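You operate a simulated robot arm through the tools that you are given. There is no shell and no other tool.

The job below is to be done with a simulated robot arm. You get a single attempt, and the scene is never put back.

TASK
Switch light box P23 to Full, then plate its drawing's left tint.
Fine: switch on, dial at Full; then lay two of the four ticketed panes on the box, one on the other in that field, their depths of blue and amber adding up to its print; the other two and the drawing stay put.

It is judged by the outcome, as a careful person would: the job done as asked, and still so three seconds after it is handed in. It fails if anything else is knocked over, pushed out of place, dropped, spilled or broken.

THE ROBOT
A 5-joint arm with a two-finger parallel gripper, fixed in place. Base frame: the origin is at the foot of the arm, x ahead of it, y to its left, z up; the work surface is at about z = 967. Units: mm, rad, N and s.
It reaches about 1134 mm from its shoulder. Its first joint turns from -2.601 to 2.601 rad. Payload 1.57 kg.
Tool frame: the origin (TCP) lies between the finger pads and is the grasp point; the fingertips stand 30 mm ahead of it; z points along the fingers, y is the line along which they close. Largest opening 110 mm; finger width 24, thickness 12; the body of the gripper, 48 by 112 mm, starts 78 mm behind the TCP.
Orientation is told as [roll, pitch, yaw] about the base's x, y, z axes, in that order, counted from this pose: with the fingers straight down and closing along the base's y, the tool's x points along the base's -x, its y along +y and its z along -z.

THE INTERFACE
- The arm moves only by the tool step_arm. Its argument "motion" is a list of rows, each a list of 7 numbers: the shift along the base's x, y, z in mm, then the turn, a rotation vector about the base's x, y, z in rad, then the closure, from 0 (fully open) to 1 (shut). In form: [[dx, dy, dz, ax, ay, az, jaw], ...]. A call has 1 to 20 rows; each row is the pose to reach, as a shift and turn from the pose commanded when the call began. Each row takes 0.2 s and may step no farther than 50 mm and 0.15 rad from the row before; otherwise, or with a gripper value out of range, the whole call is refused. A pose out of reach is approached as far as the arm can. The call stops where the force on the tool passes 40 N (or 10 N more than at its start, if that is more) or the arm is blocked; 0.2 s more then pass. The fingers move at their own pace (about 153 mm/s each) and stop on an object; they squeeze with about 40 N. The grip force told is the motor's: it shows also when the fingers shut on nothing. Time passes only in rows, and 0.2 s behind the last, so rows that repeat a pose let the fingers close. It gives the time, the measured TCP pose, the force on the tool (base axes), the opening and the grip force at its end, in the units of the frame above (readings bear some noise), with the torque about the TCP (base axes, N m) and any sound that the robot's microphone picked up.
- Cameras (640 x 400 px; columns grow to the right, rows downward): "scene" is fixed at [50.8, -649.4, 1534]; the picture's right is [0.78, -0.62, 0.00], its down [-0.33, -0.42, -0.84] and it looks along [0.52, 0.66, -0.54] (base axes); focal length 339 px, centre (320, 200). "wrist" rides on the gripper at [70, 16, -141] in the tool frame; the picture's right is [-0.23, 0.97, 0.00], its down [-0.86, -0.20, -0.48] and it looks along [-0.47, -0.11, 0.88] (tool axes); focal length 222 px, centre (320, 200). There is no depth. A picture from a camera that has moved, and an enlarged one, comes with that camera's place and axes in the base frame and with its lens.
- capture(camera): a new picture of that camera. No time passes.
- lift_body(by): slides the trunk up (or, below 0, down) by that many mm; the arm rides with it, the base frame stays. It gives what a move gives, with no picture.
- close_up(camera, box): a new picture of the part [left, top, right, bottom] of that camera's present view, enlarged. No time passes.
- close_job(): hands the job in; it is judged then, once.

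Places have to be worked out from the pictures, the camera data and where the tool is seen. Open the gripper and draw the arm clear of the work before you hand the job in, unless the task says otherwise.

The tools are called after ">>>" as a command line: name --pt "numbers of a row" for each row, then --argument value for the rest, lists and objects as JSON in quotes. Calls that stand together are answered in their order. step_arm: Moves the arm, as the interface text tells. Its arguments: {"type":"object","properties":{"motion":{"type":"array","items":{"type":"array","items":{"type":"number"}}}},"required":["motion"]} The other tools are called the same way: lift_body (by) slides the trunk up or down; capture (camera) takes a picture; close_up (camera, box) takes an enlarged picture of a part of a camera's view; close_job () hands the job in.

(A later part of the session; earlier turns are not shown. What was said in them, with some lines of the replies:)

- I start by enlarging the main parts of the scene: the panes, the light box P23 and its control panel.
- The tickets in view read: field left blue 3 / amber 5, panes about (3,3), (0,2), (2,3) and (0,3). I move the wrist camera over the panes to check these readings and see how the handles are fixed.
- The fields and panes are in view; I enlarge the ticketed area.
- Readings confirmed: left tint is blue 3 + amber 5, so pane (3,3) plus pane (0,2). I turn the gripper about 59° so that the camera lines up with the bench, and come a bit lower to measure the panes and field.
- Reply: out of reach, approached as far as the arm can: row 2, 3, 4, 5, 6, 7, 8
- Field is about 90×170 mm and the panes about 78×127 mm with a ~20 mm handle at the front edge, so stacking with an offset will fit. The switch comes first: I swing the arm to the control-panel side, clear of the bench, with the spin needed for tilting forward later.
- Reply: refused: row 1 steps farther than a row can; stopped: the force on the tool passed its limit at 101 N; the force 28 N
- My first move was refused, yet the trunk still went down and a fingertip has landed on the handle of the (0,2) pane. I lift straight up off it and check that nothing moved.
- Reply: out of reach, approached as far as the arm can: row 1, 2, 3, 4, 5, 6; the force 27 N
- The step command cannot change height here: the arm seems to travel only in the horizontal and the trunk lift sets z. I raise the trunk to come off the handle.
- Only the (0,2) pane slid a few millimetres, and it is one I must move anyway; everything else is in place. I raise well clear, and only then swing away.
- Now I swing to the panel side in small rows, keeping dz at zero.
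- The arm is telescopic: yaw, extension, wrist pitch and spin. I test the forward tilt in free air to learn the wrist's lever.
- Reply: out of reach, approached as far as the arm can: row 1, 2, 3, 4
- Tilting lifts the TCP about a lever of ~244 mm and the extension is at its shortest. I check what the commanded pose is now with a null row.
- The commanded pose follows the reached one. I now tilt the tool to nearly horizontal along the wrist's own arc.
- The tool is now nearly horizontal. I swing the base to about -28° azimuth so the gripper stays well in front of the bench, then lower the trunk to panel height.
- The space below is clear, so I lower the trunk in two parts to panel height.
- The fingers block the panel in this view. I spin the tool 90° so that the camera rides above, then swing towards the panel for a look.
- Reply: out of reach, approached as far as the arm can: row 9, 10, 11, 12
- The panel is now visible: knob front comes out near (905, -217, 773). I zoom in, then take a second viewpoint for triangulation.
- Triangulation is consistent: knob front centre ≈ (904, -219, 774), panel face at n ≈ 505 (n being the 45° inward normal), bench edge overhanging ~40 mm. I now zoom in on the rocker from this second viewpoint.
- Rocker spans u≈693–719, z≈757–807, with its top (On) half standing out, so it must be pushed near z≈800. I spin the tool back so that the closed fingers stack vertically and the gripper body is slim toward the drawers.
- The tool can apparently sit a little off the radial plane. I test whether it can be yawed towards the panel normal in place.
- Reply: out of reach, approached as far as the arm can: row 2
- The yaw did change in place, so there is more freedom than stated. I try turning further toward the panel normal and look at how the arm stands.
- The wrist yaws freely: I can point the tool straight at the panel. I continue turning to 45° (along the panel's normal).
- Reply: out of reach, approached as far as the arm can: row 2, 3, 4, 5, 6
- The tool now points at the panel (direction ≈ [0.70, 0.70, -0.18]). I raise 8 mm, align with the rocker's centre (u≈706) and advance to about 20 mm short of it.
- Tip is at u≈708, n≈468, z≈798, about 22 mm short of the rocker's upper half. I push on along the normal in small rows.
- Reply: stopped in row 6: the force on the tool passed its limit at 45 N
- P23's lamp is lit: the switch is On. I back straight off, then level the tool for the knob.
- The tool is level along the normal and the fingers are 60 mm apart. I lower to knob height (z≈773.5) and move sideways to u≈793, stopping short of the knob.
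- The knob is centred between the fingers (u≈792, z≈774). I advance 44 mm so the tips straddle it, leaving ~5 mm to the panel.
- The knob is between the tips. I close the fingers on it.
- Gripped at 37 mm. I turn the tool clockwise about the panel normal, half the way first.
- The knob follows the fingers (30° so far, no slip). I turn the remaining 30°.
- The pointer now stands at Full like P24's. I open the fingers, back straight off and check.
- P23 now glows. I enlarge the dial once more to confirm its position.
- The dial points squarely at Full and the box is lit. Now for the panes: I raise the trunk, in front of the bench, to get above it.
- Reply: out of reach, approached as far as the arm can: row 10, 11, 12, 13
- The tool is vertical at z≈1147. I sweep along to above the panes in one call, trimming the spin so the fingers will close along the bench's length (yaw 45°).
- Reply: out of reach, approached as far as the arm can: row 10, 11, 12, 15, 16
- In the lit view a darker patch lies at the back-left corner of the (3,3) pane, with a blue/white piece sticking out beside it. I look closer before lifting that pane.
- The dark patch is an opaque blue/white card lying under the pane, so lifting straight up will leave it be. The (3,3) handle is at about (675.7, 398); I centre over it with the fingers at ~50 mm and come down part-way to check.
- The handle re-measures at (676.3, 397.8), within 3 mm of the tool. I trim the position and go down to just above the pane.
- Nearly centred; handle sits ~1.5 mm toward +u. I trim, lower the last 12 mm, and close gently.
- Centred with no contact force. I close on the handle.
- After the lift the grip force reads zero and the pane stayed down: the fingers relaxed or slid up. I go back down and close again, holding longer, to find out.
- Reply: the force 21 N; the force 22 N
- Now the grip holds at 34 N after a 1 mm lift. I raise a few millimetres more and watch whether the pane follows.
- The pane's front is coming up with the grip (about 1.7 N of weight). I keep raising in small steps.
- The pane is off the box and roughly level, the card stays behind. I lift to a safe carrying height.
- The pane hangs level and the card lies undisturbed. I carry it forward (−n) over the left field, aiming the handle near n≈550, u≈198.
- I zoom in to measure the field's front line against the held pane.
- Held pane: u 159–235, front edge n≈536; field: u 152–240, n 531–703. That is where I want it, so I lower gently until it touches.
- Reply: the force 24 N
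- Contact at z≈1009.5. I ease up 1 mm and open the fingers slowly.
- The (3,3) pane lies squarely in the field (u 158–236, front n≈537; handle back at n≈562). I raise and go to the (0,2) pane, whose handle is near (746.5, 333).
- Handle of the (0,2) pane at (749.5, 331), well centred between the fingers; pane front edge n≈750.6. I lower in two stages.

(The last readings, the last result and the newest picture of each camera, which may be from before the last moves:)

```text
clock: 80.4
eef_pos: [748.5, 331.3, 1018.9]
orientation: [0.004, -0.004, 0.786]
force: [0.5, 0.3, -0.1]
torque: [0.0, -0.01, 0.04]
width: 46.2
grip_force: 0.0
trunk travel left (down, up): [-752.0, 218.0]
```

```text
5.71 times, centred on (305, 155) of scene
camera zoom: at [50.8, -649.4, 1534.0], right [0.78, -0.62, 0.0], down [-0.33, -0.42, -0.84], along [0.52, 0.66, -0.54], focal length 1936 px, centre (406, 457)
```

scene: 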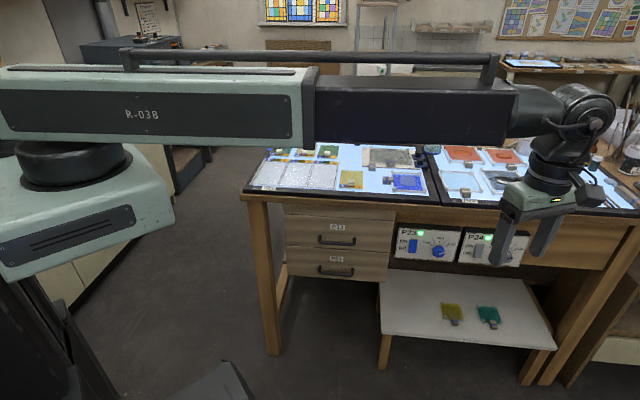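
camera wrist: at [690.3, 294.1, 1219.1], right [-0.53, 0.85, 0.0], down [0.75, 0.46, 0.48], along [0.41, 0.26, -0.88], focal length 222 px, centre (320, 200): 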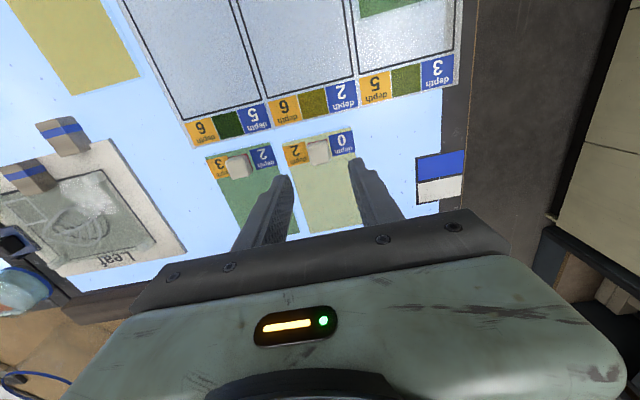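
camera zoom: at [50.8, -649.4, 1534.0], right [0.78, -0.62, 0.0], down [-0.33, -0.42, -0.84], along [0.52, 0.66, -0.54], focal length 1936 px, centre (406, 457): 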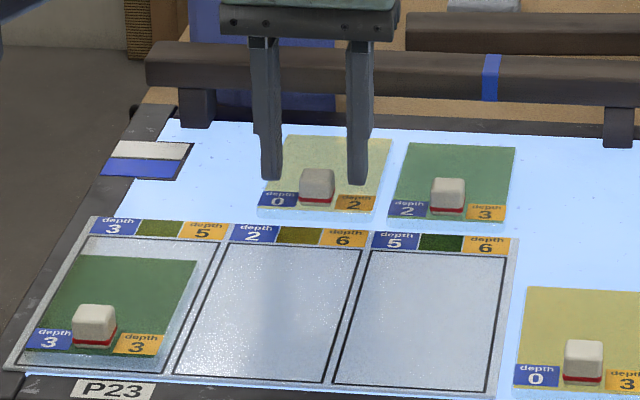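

Slight trim of 1.5 mm toward +u, down the last 12 mm, then close.

>>> step_arm --pt "1.2 -1.2 0 0 0 0 0.6" --pt "1.2 -1.2 0 0 0 0 0.6"

>>> lift_body --by -12.5

>>> step_arm --pt "0 0 0 0 0 0 0.7" --pt "0 0 0 0 0 0 0.8" --pt "0 0 0 0 0 0 0.9" --pt "0 0 0 0 0 0 1" --pt "0 0 0 0 0 0 1" --pt "0 0 0 0 0 0 1"

>>> lift_body --by 3

>>> close_up --camera "scene" --box '[255, 120, 355, 190]'

```text
clock: 81.0
eef_pos: [749.3, 329.7, 1019.2]
orientation: [0.004, -0.001, 0.787]
force: [-0.2, -0.5, -0.1]
torque: [0.02, 0.0, -0.01]
width: 43.9
grip_force: 0.0
trunk travel left (down, up): [-752.0, 218.0]
```

```text
clock: 81.6
eef_pos: [749.5, 329.6, 1006.3]
orientation: [0.004, -0.004, 0.788]
force: [0.4, -0.4, -0.2]
torque: [0.0, 0.01, 0.04]
width: 44.0
grip_force: 0.1
trunk travel left (down, up): [-740.0, 230.0]
```

```text
clock: 83.0
eef_pos: [749.8, 329.7, 1005.7]
orientation: [0.004, -0.004, 0.786]
force: [1.1, 0.6, 0.0]
torque: [-0.02, -0.05, 0.03]
width: 21.6
grip_force: 34.6
trunk travel left (down, up): [-740.0, 230.0]
```

```text
clock: 83.5
eef_pos: [748.8, 330.0, 1009.2]
orientation: [0.004, -0.002, 0.787]
force: [0.1, 0.0, -1.3]
torque: [-0.04, 0.02, -0.02]
width: 21.3
grip_force: 34.2
trunk travel left (down, up): [-743.0, 227.0]
```

```text
5.71 times, centred on (305, 155) of scene
camera zoom: at [50.8, -649.4, 1534.0], right [0.78, -0.62, 0.0], down [-0.33, -0.42, -0.84], along [0.52, 0.66, -0.54], focal length 1936 px, centre (406, 457)
```

zoom: 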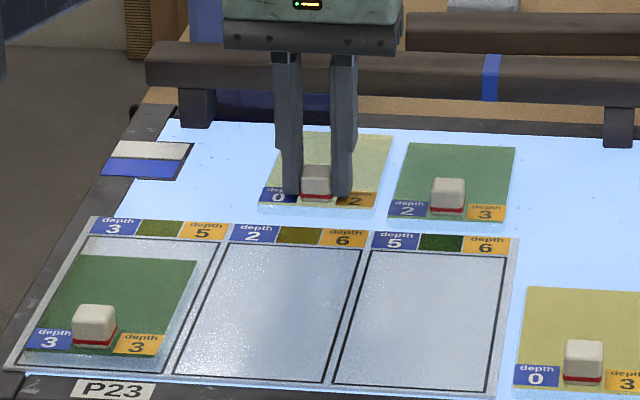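

The pane follows at 3 mm. I lift it in growing steps.

>>> lift_body --by 5

>>> lift_body --by 10

>>> lift_body --by 35

>>> close_up --camera "scene" --box '[235, 110, 355, 200]'

>>> close_up --camera "wrist" --box '[220, 80, 420, 240]'

```text
clock: 84.1
eef_pos: [748.6, 330.0, 1014.3]
orientation: [0.003, -0.002, 0.787]
force: [-0.6, -0.4, -1.7]
torque: [-0.04, 0.0, 0.0]
width: 21.2
grip_force: 34.5
trunk travel left (down, up): [-748.0, 222.0]
```

```text
clock: 84.6
eef_pos: [749.8, 329.1, 1023.9]
orientation: [0.004, -0.001, 0.786]
force: [-0.2, -0.2, -1.8]
torque: [-0.02, 0.04, 0.0]
width: 21.5
grip_force: 34.4
trunk travel left (down, up): [-758.0, 212.0]
```

```text
clock: 85.4
eef_pos: [749.2, 330.2, 1060.0]
orientation: [0.003, -0.002, 0.788]
force: [-0.2, 0.0, -0.7]
torque: [-0.01, 0.01, 0.0]
width: 20.9
grip_force: 34.7
trunk travel left (down, up): [-793.0, 177.0]
```

```text
4.44 times, centred on (295, 155) of scene
camera zoom: at [50.8, -649.4, 1534.0], right [0.78, -0.62, 0.0], down [-0.33, -0.42, -0.84], along [0.52, 0.66, -0.54], focal length 1506 px, centre (431, 400)
```

zoom: 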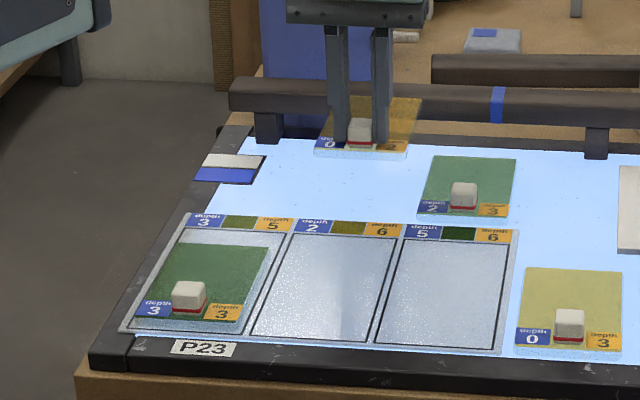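

```text
2.50 times, centred on (320, 160) of wrist
camera zoom: at [689.4, 291.9, 1201.6], right [-0.53, 0.85, 0.0], down [0.75, 0.46, 0.48], along [0.41, 0.26, -0.88], focal length 555 px, centre (320, 300)
```

zoom: 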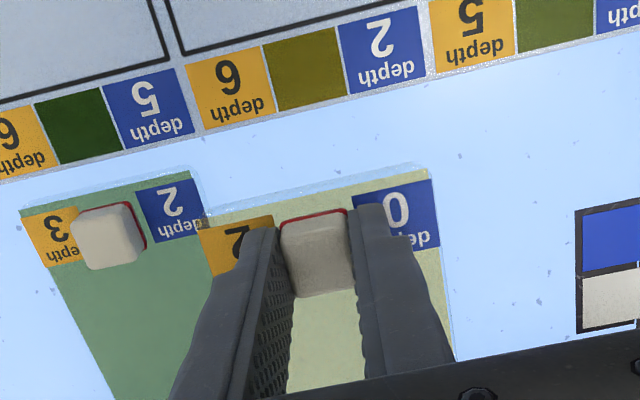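

Pane (0,2) is held level with ~12 mm between its front edge and the tool axis. I carry it over the left field so its front edge will come just behind the first pane's handle.

>>> step_arm --pt "-20 -6 0 0 0 0 1" --pt "-55 -16.5 0 0 0 0 1" --pt "-95 -28.6 0 0 0 0 1" --pt "-135 -40.7 0 0 0 0 1" --pt "-170 -51.2 0 0 0 0 1" --pt "-192 -58 0 0 0 0 1" --pt "-201.5 -60.8 0 0 0 0 1" --pt "-201.5 -60.8 0 0 0 0 1"

>>> close_up --camera "wrist" --box '[220, 80, 420, 240]'

>>> close_up --camera "scene" --box '[235, 120, 335, 210]'

```text
clock: 87.2
eef_pos: [545.4, 268.1, 1058.7]
orientation: [0.003, -0.002, 0.787]
force: [0.0, 0.4, -0.9]
torque: [-0.05, -0.02, 0.02]
width: 21.0
grip_force: 34.4
trunk travel left (down, up): [-793.0, 177.0]
```

```text
2.50 times, centred on (320, 160) of wrist
camera zoom: at [485.2, 229.9, 1201.7], right [-0.53, 0.85, 0.0], down [0.75, 0.46, 0.48], along [0.41, 0.26, -0.88], focal length 555 px, centre (320, 300)
```

zoom: 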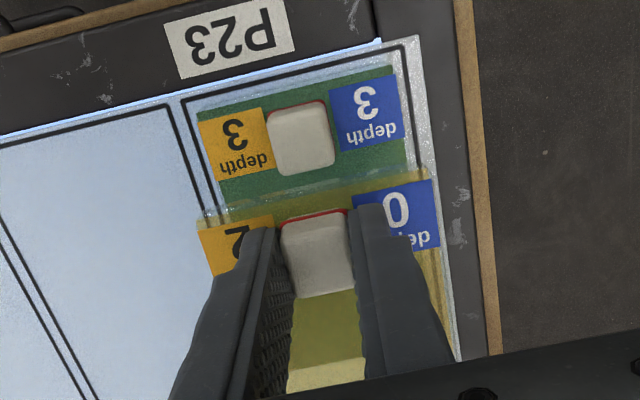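

```text
4.44 times, centred on (285, 165) of scene
camera zoom: at [50.8, -649.4, 1534.0], right [0.78, -0.62, 0.0], down [-0.33, -0.42, -0.84], along [0.52, 0.66, -0.54], focal length 1506 px, centre (476, 356)
```

zoom: 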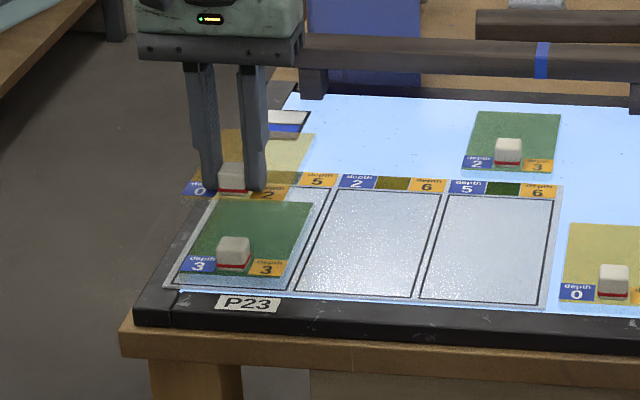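

The held pane's front edge is at n≈565 against the first handle's back at ≈562. I shift 2 mm further back and 1 mm right for clearance, then lower carefully.

>>> step_arm --pt "2.2 0.8 0 0 0 0 1" --pt "2.2 0.8 0 0 0 0 1"

>>> lift_body --by -28

>>> close_up --camera "wrist" --box '[220, 80, 420, 240]'

>>> close_up --camera "scene" --box '[245, 135, 325, 200]'

```text
clock: 87.8
eef_pos: [548.3, 268.6, 1059.7]
orientation: [0.003, -0.001, 0.787]
force: [-0.8, -0.2, -0.6]
torque: [-0.02, 0.03, 0.03]
width: 21.0
grip_force: 34.7
trunk travel left (down, up): [-793.0, 177.0]
```

```text
clock: 88.6
eef_pos: [548.9, 268.6, 1031.2]
orientation: [0.004, -0.003, 0.788]
force: [0.5, 0.0, -0.7]
torque: [-0.02, 0.0, 0.02]
width: 21.1
grip_force: 34.1
trunk travel left (down, up): [-765.0, 205.0]
```

```text
2.50 times, centred on (320, 160) of wrist
camera zoom: at [488.1, 230.4, 1173.6], right [-0.53, 0.85, 0.0], down [0.75, 0.46, 0.48], along [0.41, 0.26, -0.88], focal length 555 px, centre (320, 300)
```

zoom: 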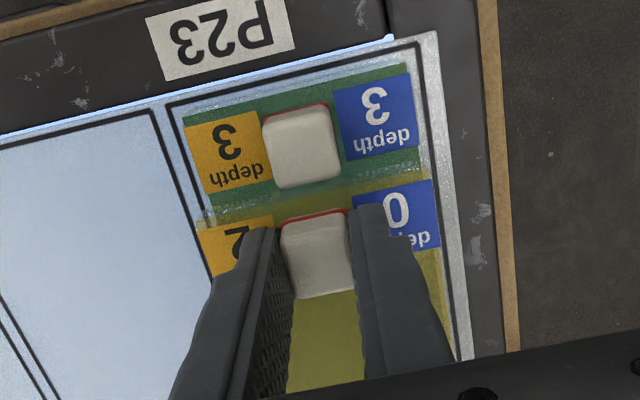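

```text
6.15 times, centred on (285, 168) of scene
camera zoom: at [50.8, -649.4, 1534.0], right [0.78, -0.62, 0.0], down [-0.33, -0.42, -0.84], along [0.52, 0.66, -0.54], focal length 2085 px, centre (535, 400)
```

zoom: 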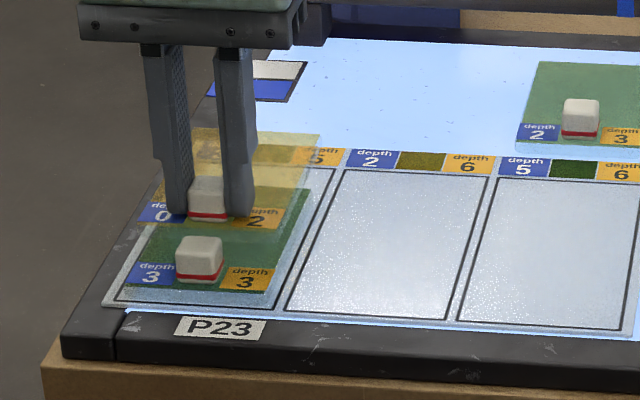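

There is ~4 mm clear between the held pane's front edge and the first handle at the same height. I lower on, in small steps, until it touches.

>>> lift_body --by -9

>>> lift_body --by -2.5

>>> close_up --camera "scene" --box '[245, 135, 325, 200]'

```text
clock: 89.1
eef_pos: [548.9, 268.9, 1022.1]
orientation: [0.005, -0.003, 0.787]
force: [1.3, 0.6, -1.0]
torque: [-0.04, 0.06, 0.0]
width: 21.3
grip_force: 34.6
trunk travel left (down, up): [-756.0, 214.0]
```

```text
clock: 89.7
eef_pos: [549.1, 269.4, 1020.6]
orientation: [0.003, -0.004, 0.789]
force: [-0.4, 0.0, -1.0]
torque: [-0.03, 0.05, -0.03]
width: 21.0
grip_force: 34.3
trunk travel left (down, up): [-753.0, 217.0]
```

```text
6.15 times, centred on (285, 168) of scene
camera zoom: at [50.8, -649.4, 1534.0], right [0.78, -0.62, 0.0], down [-0.33, -0.42, -0.84], along [0.52, 0.66, -0.54], focal length 2085 px, centre (535, 400)
```

zoom: 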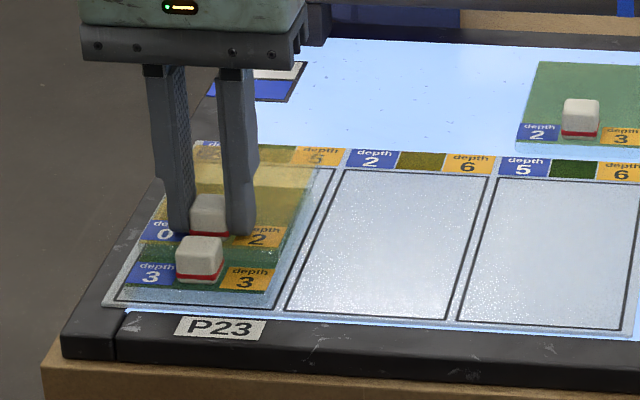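

Still free at z≈1020; I keep lowering by 1.5–2 mm at a time.

>>> lift_body --by -2

>>> lift_body --by -1.5

```text
clock: 90.2
eef_pos: [547.8, 269.2, 1017.7]
orientation: [0.002, -0.004, 0.786]
force: [0.1, 1.0, -1.2]
torque: [-0.02, 0.0, 0.0]
width: 21.3
grip_force: 34.6
trunk travel left (down, up): [-751.0, 219.0]
```

```text
clock: 90.7
eef_pos: [549.1, 268.6, 1016.4]
orientation: [0.003, -0.004, 0.787]
force: [0.0, 0.3, 0.7]
torque: [0.0, -0.03, -0.02]
width: 21.1
grip_force: 34.7
trunk travel left (down, up): [-750.0, 220.0]
```

>>> lift_body --by -1

>>> close_up --camera "wrist" --box '[220, 80, 420, 240]'

>>> close_up --camera "scene" --box '[245, 135, 325, 200]'

```text
clock: 91.2
eef_pos: [547.7, 267.9, 1016.0]
orientation: [0.006, -0.002, 0.787]
force: [0.9, 0.2, 9.2]
torque: [0.43, -0.63, 0.03]
width: 21.5
grip_force: 34.4
trunk travel left (down, up): [-749.0, 221.0]
```

```text
2.50 times, centred on (320, 160) of wrist
camera zoom: at [487.9, 230.3, 1158.1], right [-0.53, 0.85, 0.0], down [0.74, 0.46, 0.48], along [0.41, 0.26, -0.88], focal length 555 px, centre (320, 300)
```

zoom: 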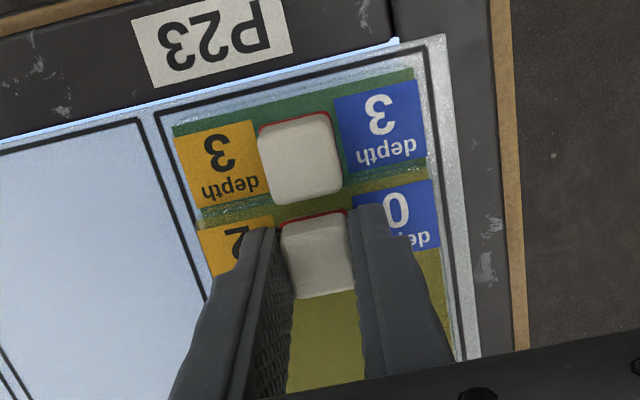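

```text
6.15 times, centred on (285, 168) of scene
camera zoom: at [50.8, -649.4, 1534.0], right [0.78, -0.62, 0.0], down [-0.33, -0.42, -0.84], along [0.52, 0.66, -0.54], focal length 2085 px, centre (535, 400)
```

zoom: 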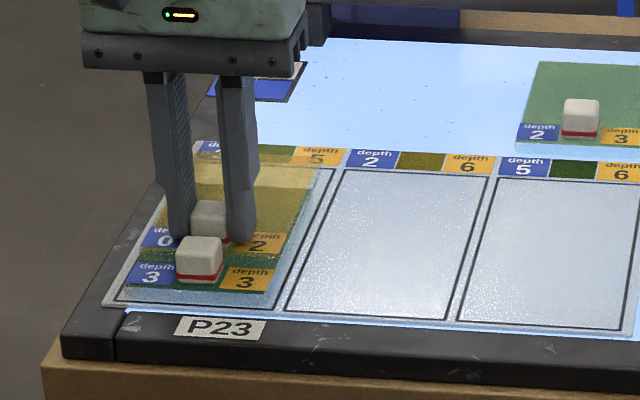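

It rests on the first pane (9 N, slightly back-heavy). I open the fingers slowly and let it settle.

>>> step_arm --pt "0 0 0 0 0 0 0.79" --pt "0 0 0 0 0 0 0.74" --pt "0 0 0 0 0 0 0.68" --pt "0 0 0 0 0 0 0.62" --pt "0 0 0 0 0 0 0.6" --pt "0 0 0 0 0 0 0.6"

>>> lift_body --by 10

>>> close_up --camera "wrist" --box '[220, 80, 420, 240]'

>>> close_up --camera "scene" --box '[245, 135, 325, 200]'

```text
clock: 92.6
eef_pos: [548.2, 268.2, 1015.2]
orientation: [0.003, -0.004, 0.787]
force: [0.9, 0.1, -0.2]
torque: [-0.04, 0.02, 0.02]
width: 43.8
grip_force: 0.1
trunk travel left (down, up): [-749.0, 221.0]
```

```text
clock: 93.2
eef_pos: [548.6, 269.8, 1026.2]
orientation: [0.005, -0.003, 0.788]
force: [-0.2, 0.8, -0.1]
torque: [0.01, -0.02, 0.02]
width: 43.8
grip_force: 0.1
trunk travel left (down, up): [-759.0, 211.0]
```

```text
2.50 times, centred on (320, 160) of wrist
camera zoom: at [488.3, 230.5, 1167.7], right [-0.53, 0.85, 0.0], down [0.75, 0.46, 0.48], along [0.41, 0.26, -0.88], focal length 555 px, centre (320, 300)
```

zoom: 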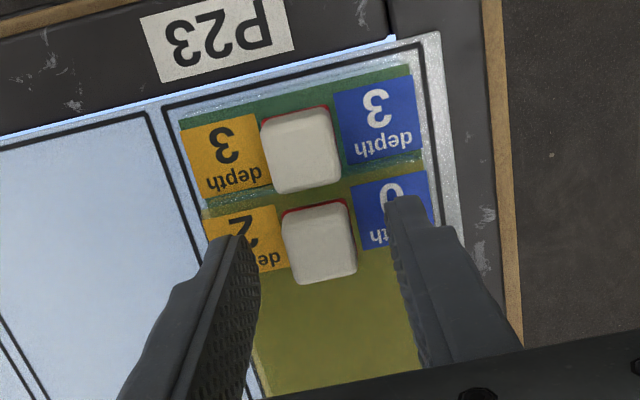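

```text
6.15 times, centred on (285, 168) of scene
camera zoom: at [50.8, -649.4, 1534.0], right [0.78, -0.62, 0.0], down [-0.33, -0.42, -0.84], along [0.52, 0.66, -0.54], focal length 2085 px, centre (535, 400)
```

zoom: 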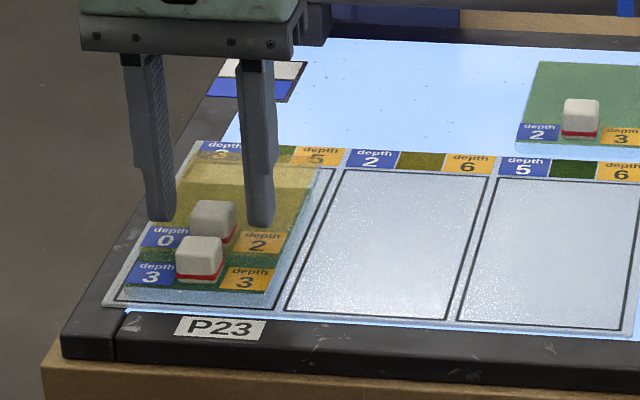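

Both panes are stacked in the left field and released. I raise the arm well clear and swing it off the bench for an unobstructed check.

>>> lift_body --by 130

>>> step_arm --pt "10 -40 0 0 0 0 0.6" --pt "20 -82 0 0 0 0 0.6" --pt "30 -124 0 0 0 0 0.6" --pt "38 -166 0 0 0 0 0.6" --pt "46 -208 0 0 0 0 0.6" --pt "52 -250 0 0 0 0 0.6" --pt "56 -292 0 0 0 0 0.6" --pt "58 -334 0 0 0 0 0.6" --pt "58 -376 0 0 0 0 0.6" --pt "58 -418 0 0 0 0 0.6" --pt "58 -460 0 0 0 0 0.6" --pt "58 -500 0 0 0 0 0.6"

>>> capture --camera "scene"

>>> close_up --camera "scene" --box '[240, 130, 440, 270]'

>>> close_up --camera "scene" --box '[245, 135, 325, 200]'

```text
clock: 94.8
eef_pos: [547.7, 269.1, 1154.9]
orientation: [0.004, -0.001, 0.788]
force: [-1.3, -0.2, -0.4]
torque: [-0.02, -0.01, -0.01]
width: 43.9
grip_force: 0.1
trunk travel left (down, up): [-889.0, 81.0]
```

```text
clock: 97.4
eef_pos: [607.6, -234.3, 1155.0]
orientation: [0.003, -0.002, 0.787]
force: [0.3, 0.5, 0.0]
torque: [0.0, 0.02, 0.0]
width: 43.8
grip_force: 0.1
out of reach, approached as far as the arm can: row 8
trunk travel left (down, up): [-889.0, 81.0]
```

```text
taken
```

scene: 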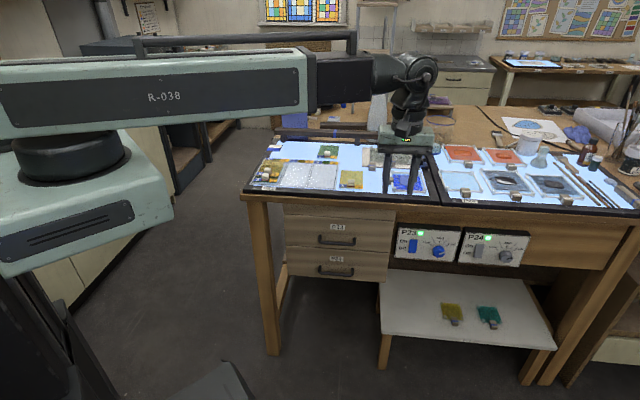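

```text
2.86 times, centred on (340, 200) of scene
camera zoom: at [50.8, -649.4, 1534.0], right [0.78, -0.62, 0.0], down [-0.33, -0.42, -0.84], along [0.52, 0.66, -0.54], focal length 968 px, centre (263, 200)
```

zoom: 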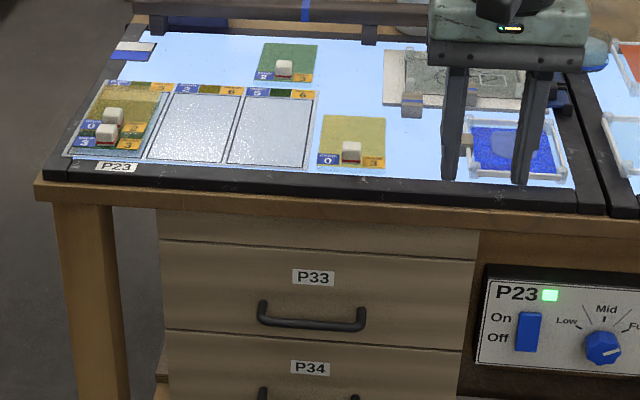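

```text
6.15 times, centred on (285, 168) of scene
camera zoom: at [50.8, -649.4, 1534.0], right [0.78, -0.62, 0.0], down [-0.33, -0.42, -0.84], along [0.52, 0.66, -0.54], focal length 2085 px, centre (535, 400)
```

zoom: 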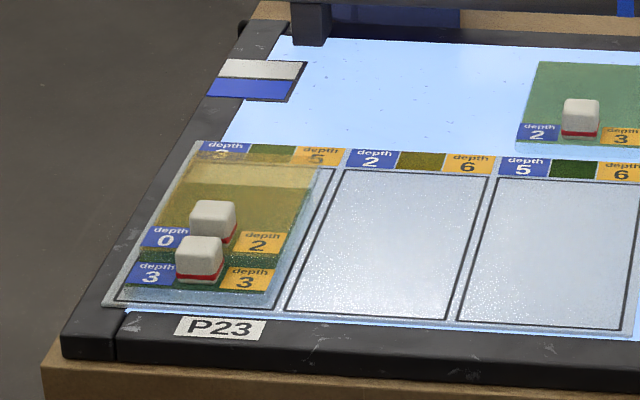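

From this low angle the upper pane hides the field's back line, so I go back above it once with the wrist camera to confirm it lies inside the outline.

>>> step_arm --pt "2 42 0 0 0 0 0.6" --pt "4 84 0 0 0 0 0.6" --pt "6 126 0 0 0 0 0.6" --pt "8 168 0 0 0 0 0.6" --pt "10 210 0 0 0 0 0.6" --pt "12 252 0 0 0 0 0.6" --pt "14 294 0 0 0 0 0.6" --pt "16 336 0 0 0 0 0.6" --pt "18 378 0 0 0 0 0.6" --pt "20 420 0 0 0 0 0.6" --pt "22 462 0 0 0 0 0.6" --pt "24 504 0 0 0 0 0.6" --pt "26 546 0 0 0 0 0.6" --pt "27 588 0 0 0 0 0.6" --pt "27 588 0 0 0 0 0.6"

>>> close_up --camera "wrist" --box '[200, 0, 440, 200]'

```text
clock: 100.6
eef_pos: [633.0, 356.3, 1156.6]
orientation: [0.003, -0.006, 0.787]
force: [0.2, 0.0, -0.3]
torque: [0.0, -0.01, 0.0]
width: 43.8
grip_force: 0.0
out of reach, approached as far as the arm can: row 14
trunk travel left (down, up): [-889.0, 81.0]
```

```text
2.00 times, centred on (320, 100) of wrist
camera zoom: at [572.8, 318.6, 1297.7], right [-0.53, 0.85, 0.0], down [0.75, 0.46, 0.48], along [0.41, 0.26, -0.88], focal length 444 px, centre (320, 400)
```

zoom: 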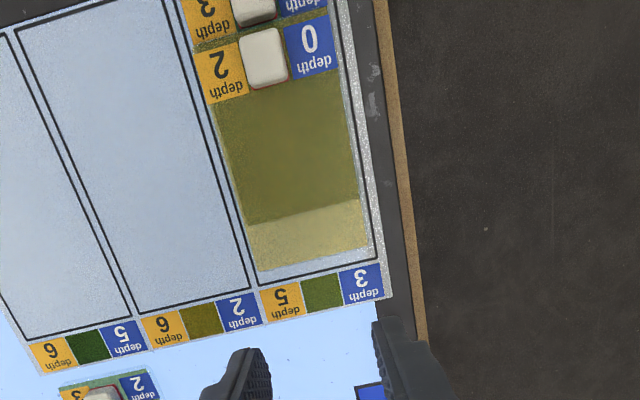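

Both panes lie fully inside the left outline and the overlap matches the printed swatch; the drawing hasn't moved. I swing away again with the gripper open.

>>> step_arm --pt "-2 -42 0 0 0 0 0.4" --pt "-4 -84 0 0 0 0 0.2" --pt "-6 -126 0 0 0 0 0" --pt "-8 -168 0 0 0 0 0" --pt "-10 -210 0 0 0 0 0" --pt "-12 -252 0 0 0 0 0" --pt "-14 -294 0 0 0 0 0" --pt "-16 -336 0 0 0 0 0" --pt "-18 -378 0 0 0 0 0" --pt "-20 -420 0 0 0 0 0" --pt "-22 -462 0 0 0 0 0" --pt "-24 -504 0 0 0 0 0" --pt "-26 -546 0 0 0 0 0" --pt "-27 -588 0 0 0 0 0" --pt "-27 -630 0 0 0 0 0" --pt "-27 -672 0 0 0 0 0" --pt "-27 -672 0 0 0 0 0"

>>> capture --camera "scene"

>>> close_up --camera "scene" --box '[240, 130, 440, 270]'

>>> close_up --camera "scene" --box '[385, 215, 535, 275]'

```text
clock: 104.2
eef_pos: [606.7, -316.1, 1157.0]
orientation: [0.004, -0.003, 0.786]
force: [-0.2, 0.1, -0.2]
torque: [-0.01, -0.03, 0.0]
width: 110.1
grip_force: 0.1
out of reach, approached as far as the arm can: row 7
trunk travel left (down, up): [-889.0, 81.0]
```

```text
taken
```

scene: 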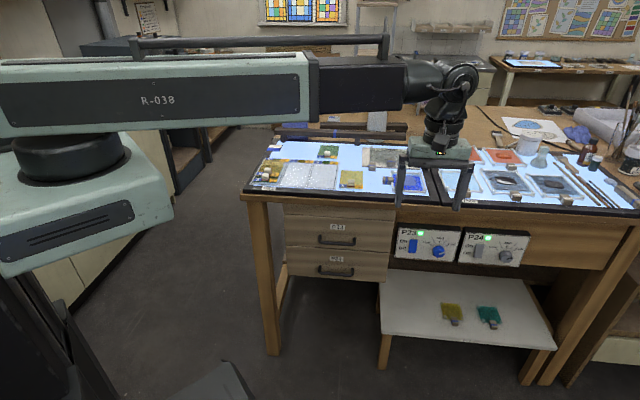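

```text
2.86 times, centred on (340, 200) of scene
camera zoom: at [50.8, -649.4, 1534.0], right [0.78, -0.62, 0.0], down [-0.33, -0.42, -0.84], along [0.52, 0.66, -0.54], focal length 968 px, centre (263, 200)
```

zoom: 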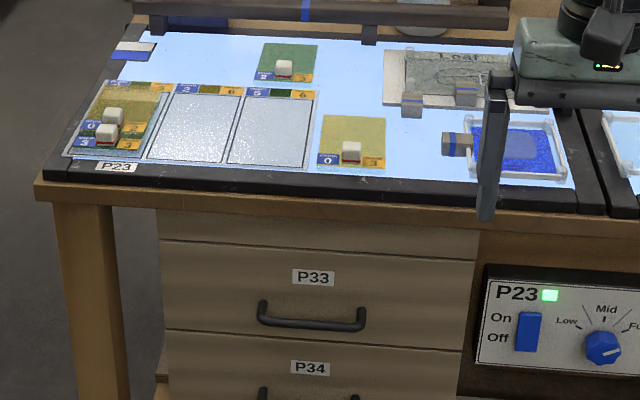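

```text
4.27 times, centred on (460, 245) of scene
camera zoom: at [50.8, -649.4, 1534.0], right [0.78, -0.62, 0.0], down [-0.33, -0.42, -0.84], along [0.52, 0.66, -0.54], focal length 1446 px, centre (-277, 8)
```

zoom: 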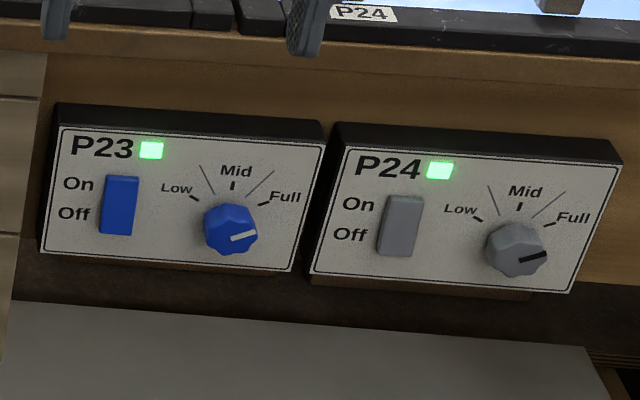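

P23 is On with its dial at Full. The (3,3) and (0,2) panes are stacked in the left field, and the other panes, the drawing and the card are in place. The arm is clear with the gripper open, so I hand the job in.

>>> close_job

```text
The job is handed in.
```

Light box P23 is switched on with its dial at Full, and the drawing's left tint is plated. I've handed the job in.

- **Tint:** the left print reads blue 3, amber 5. I stacked the pane marked blue 3, amber 3 and the pane marked blue 0, amber 2, which add up to exactly that.
- **Placement:** both panes lie inside the left field's outline. The upper one sits about 28 mm further back, because the lower pane's handle is in the way. Where they overlap, the colour matches the printed swatch.
- **Left alone:** the other two panes, the drawing and a blue and white card that lay under the blue 3, amber 3 pane did not move.

Early on, a fingertip came down on the handle of the blue 0, amber 2 pane (peak force 101 N) and slid it a few millimetres. I had sent the trunk down together with an arm move that was then refused. I saw no damage, and it was one of the two panes I had to move anyway.
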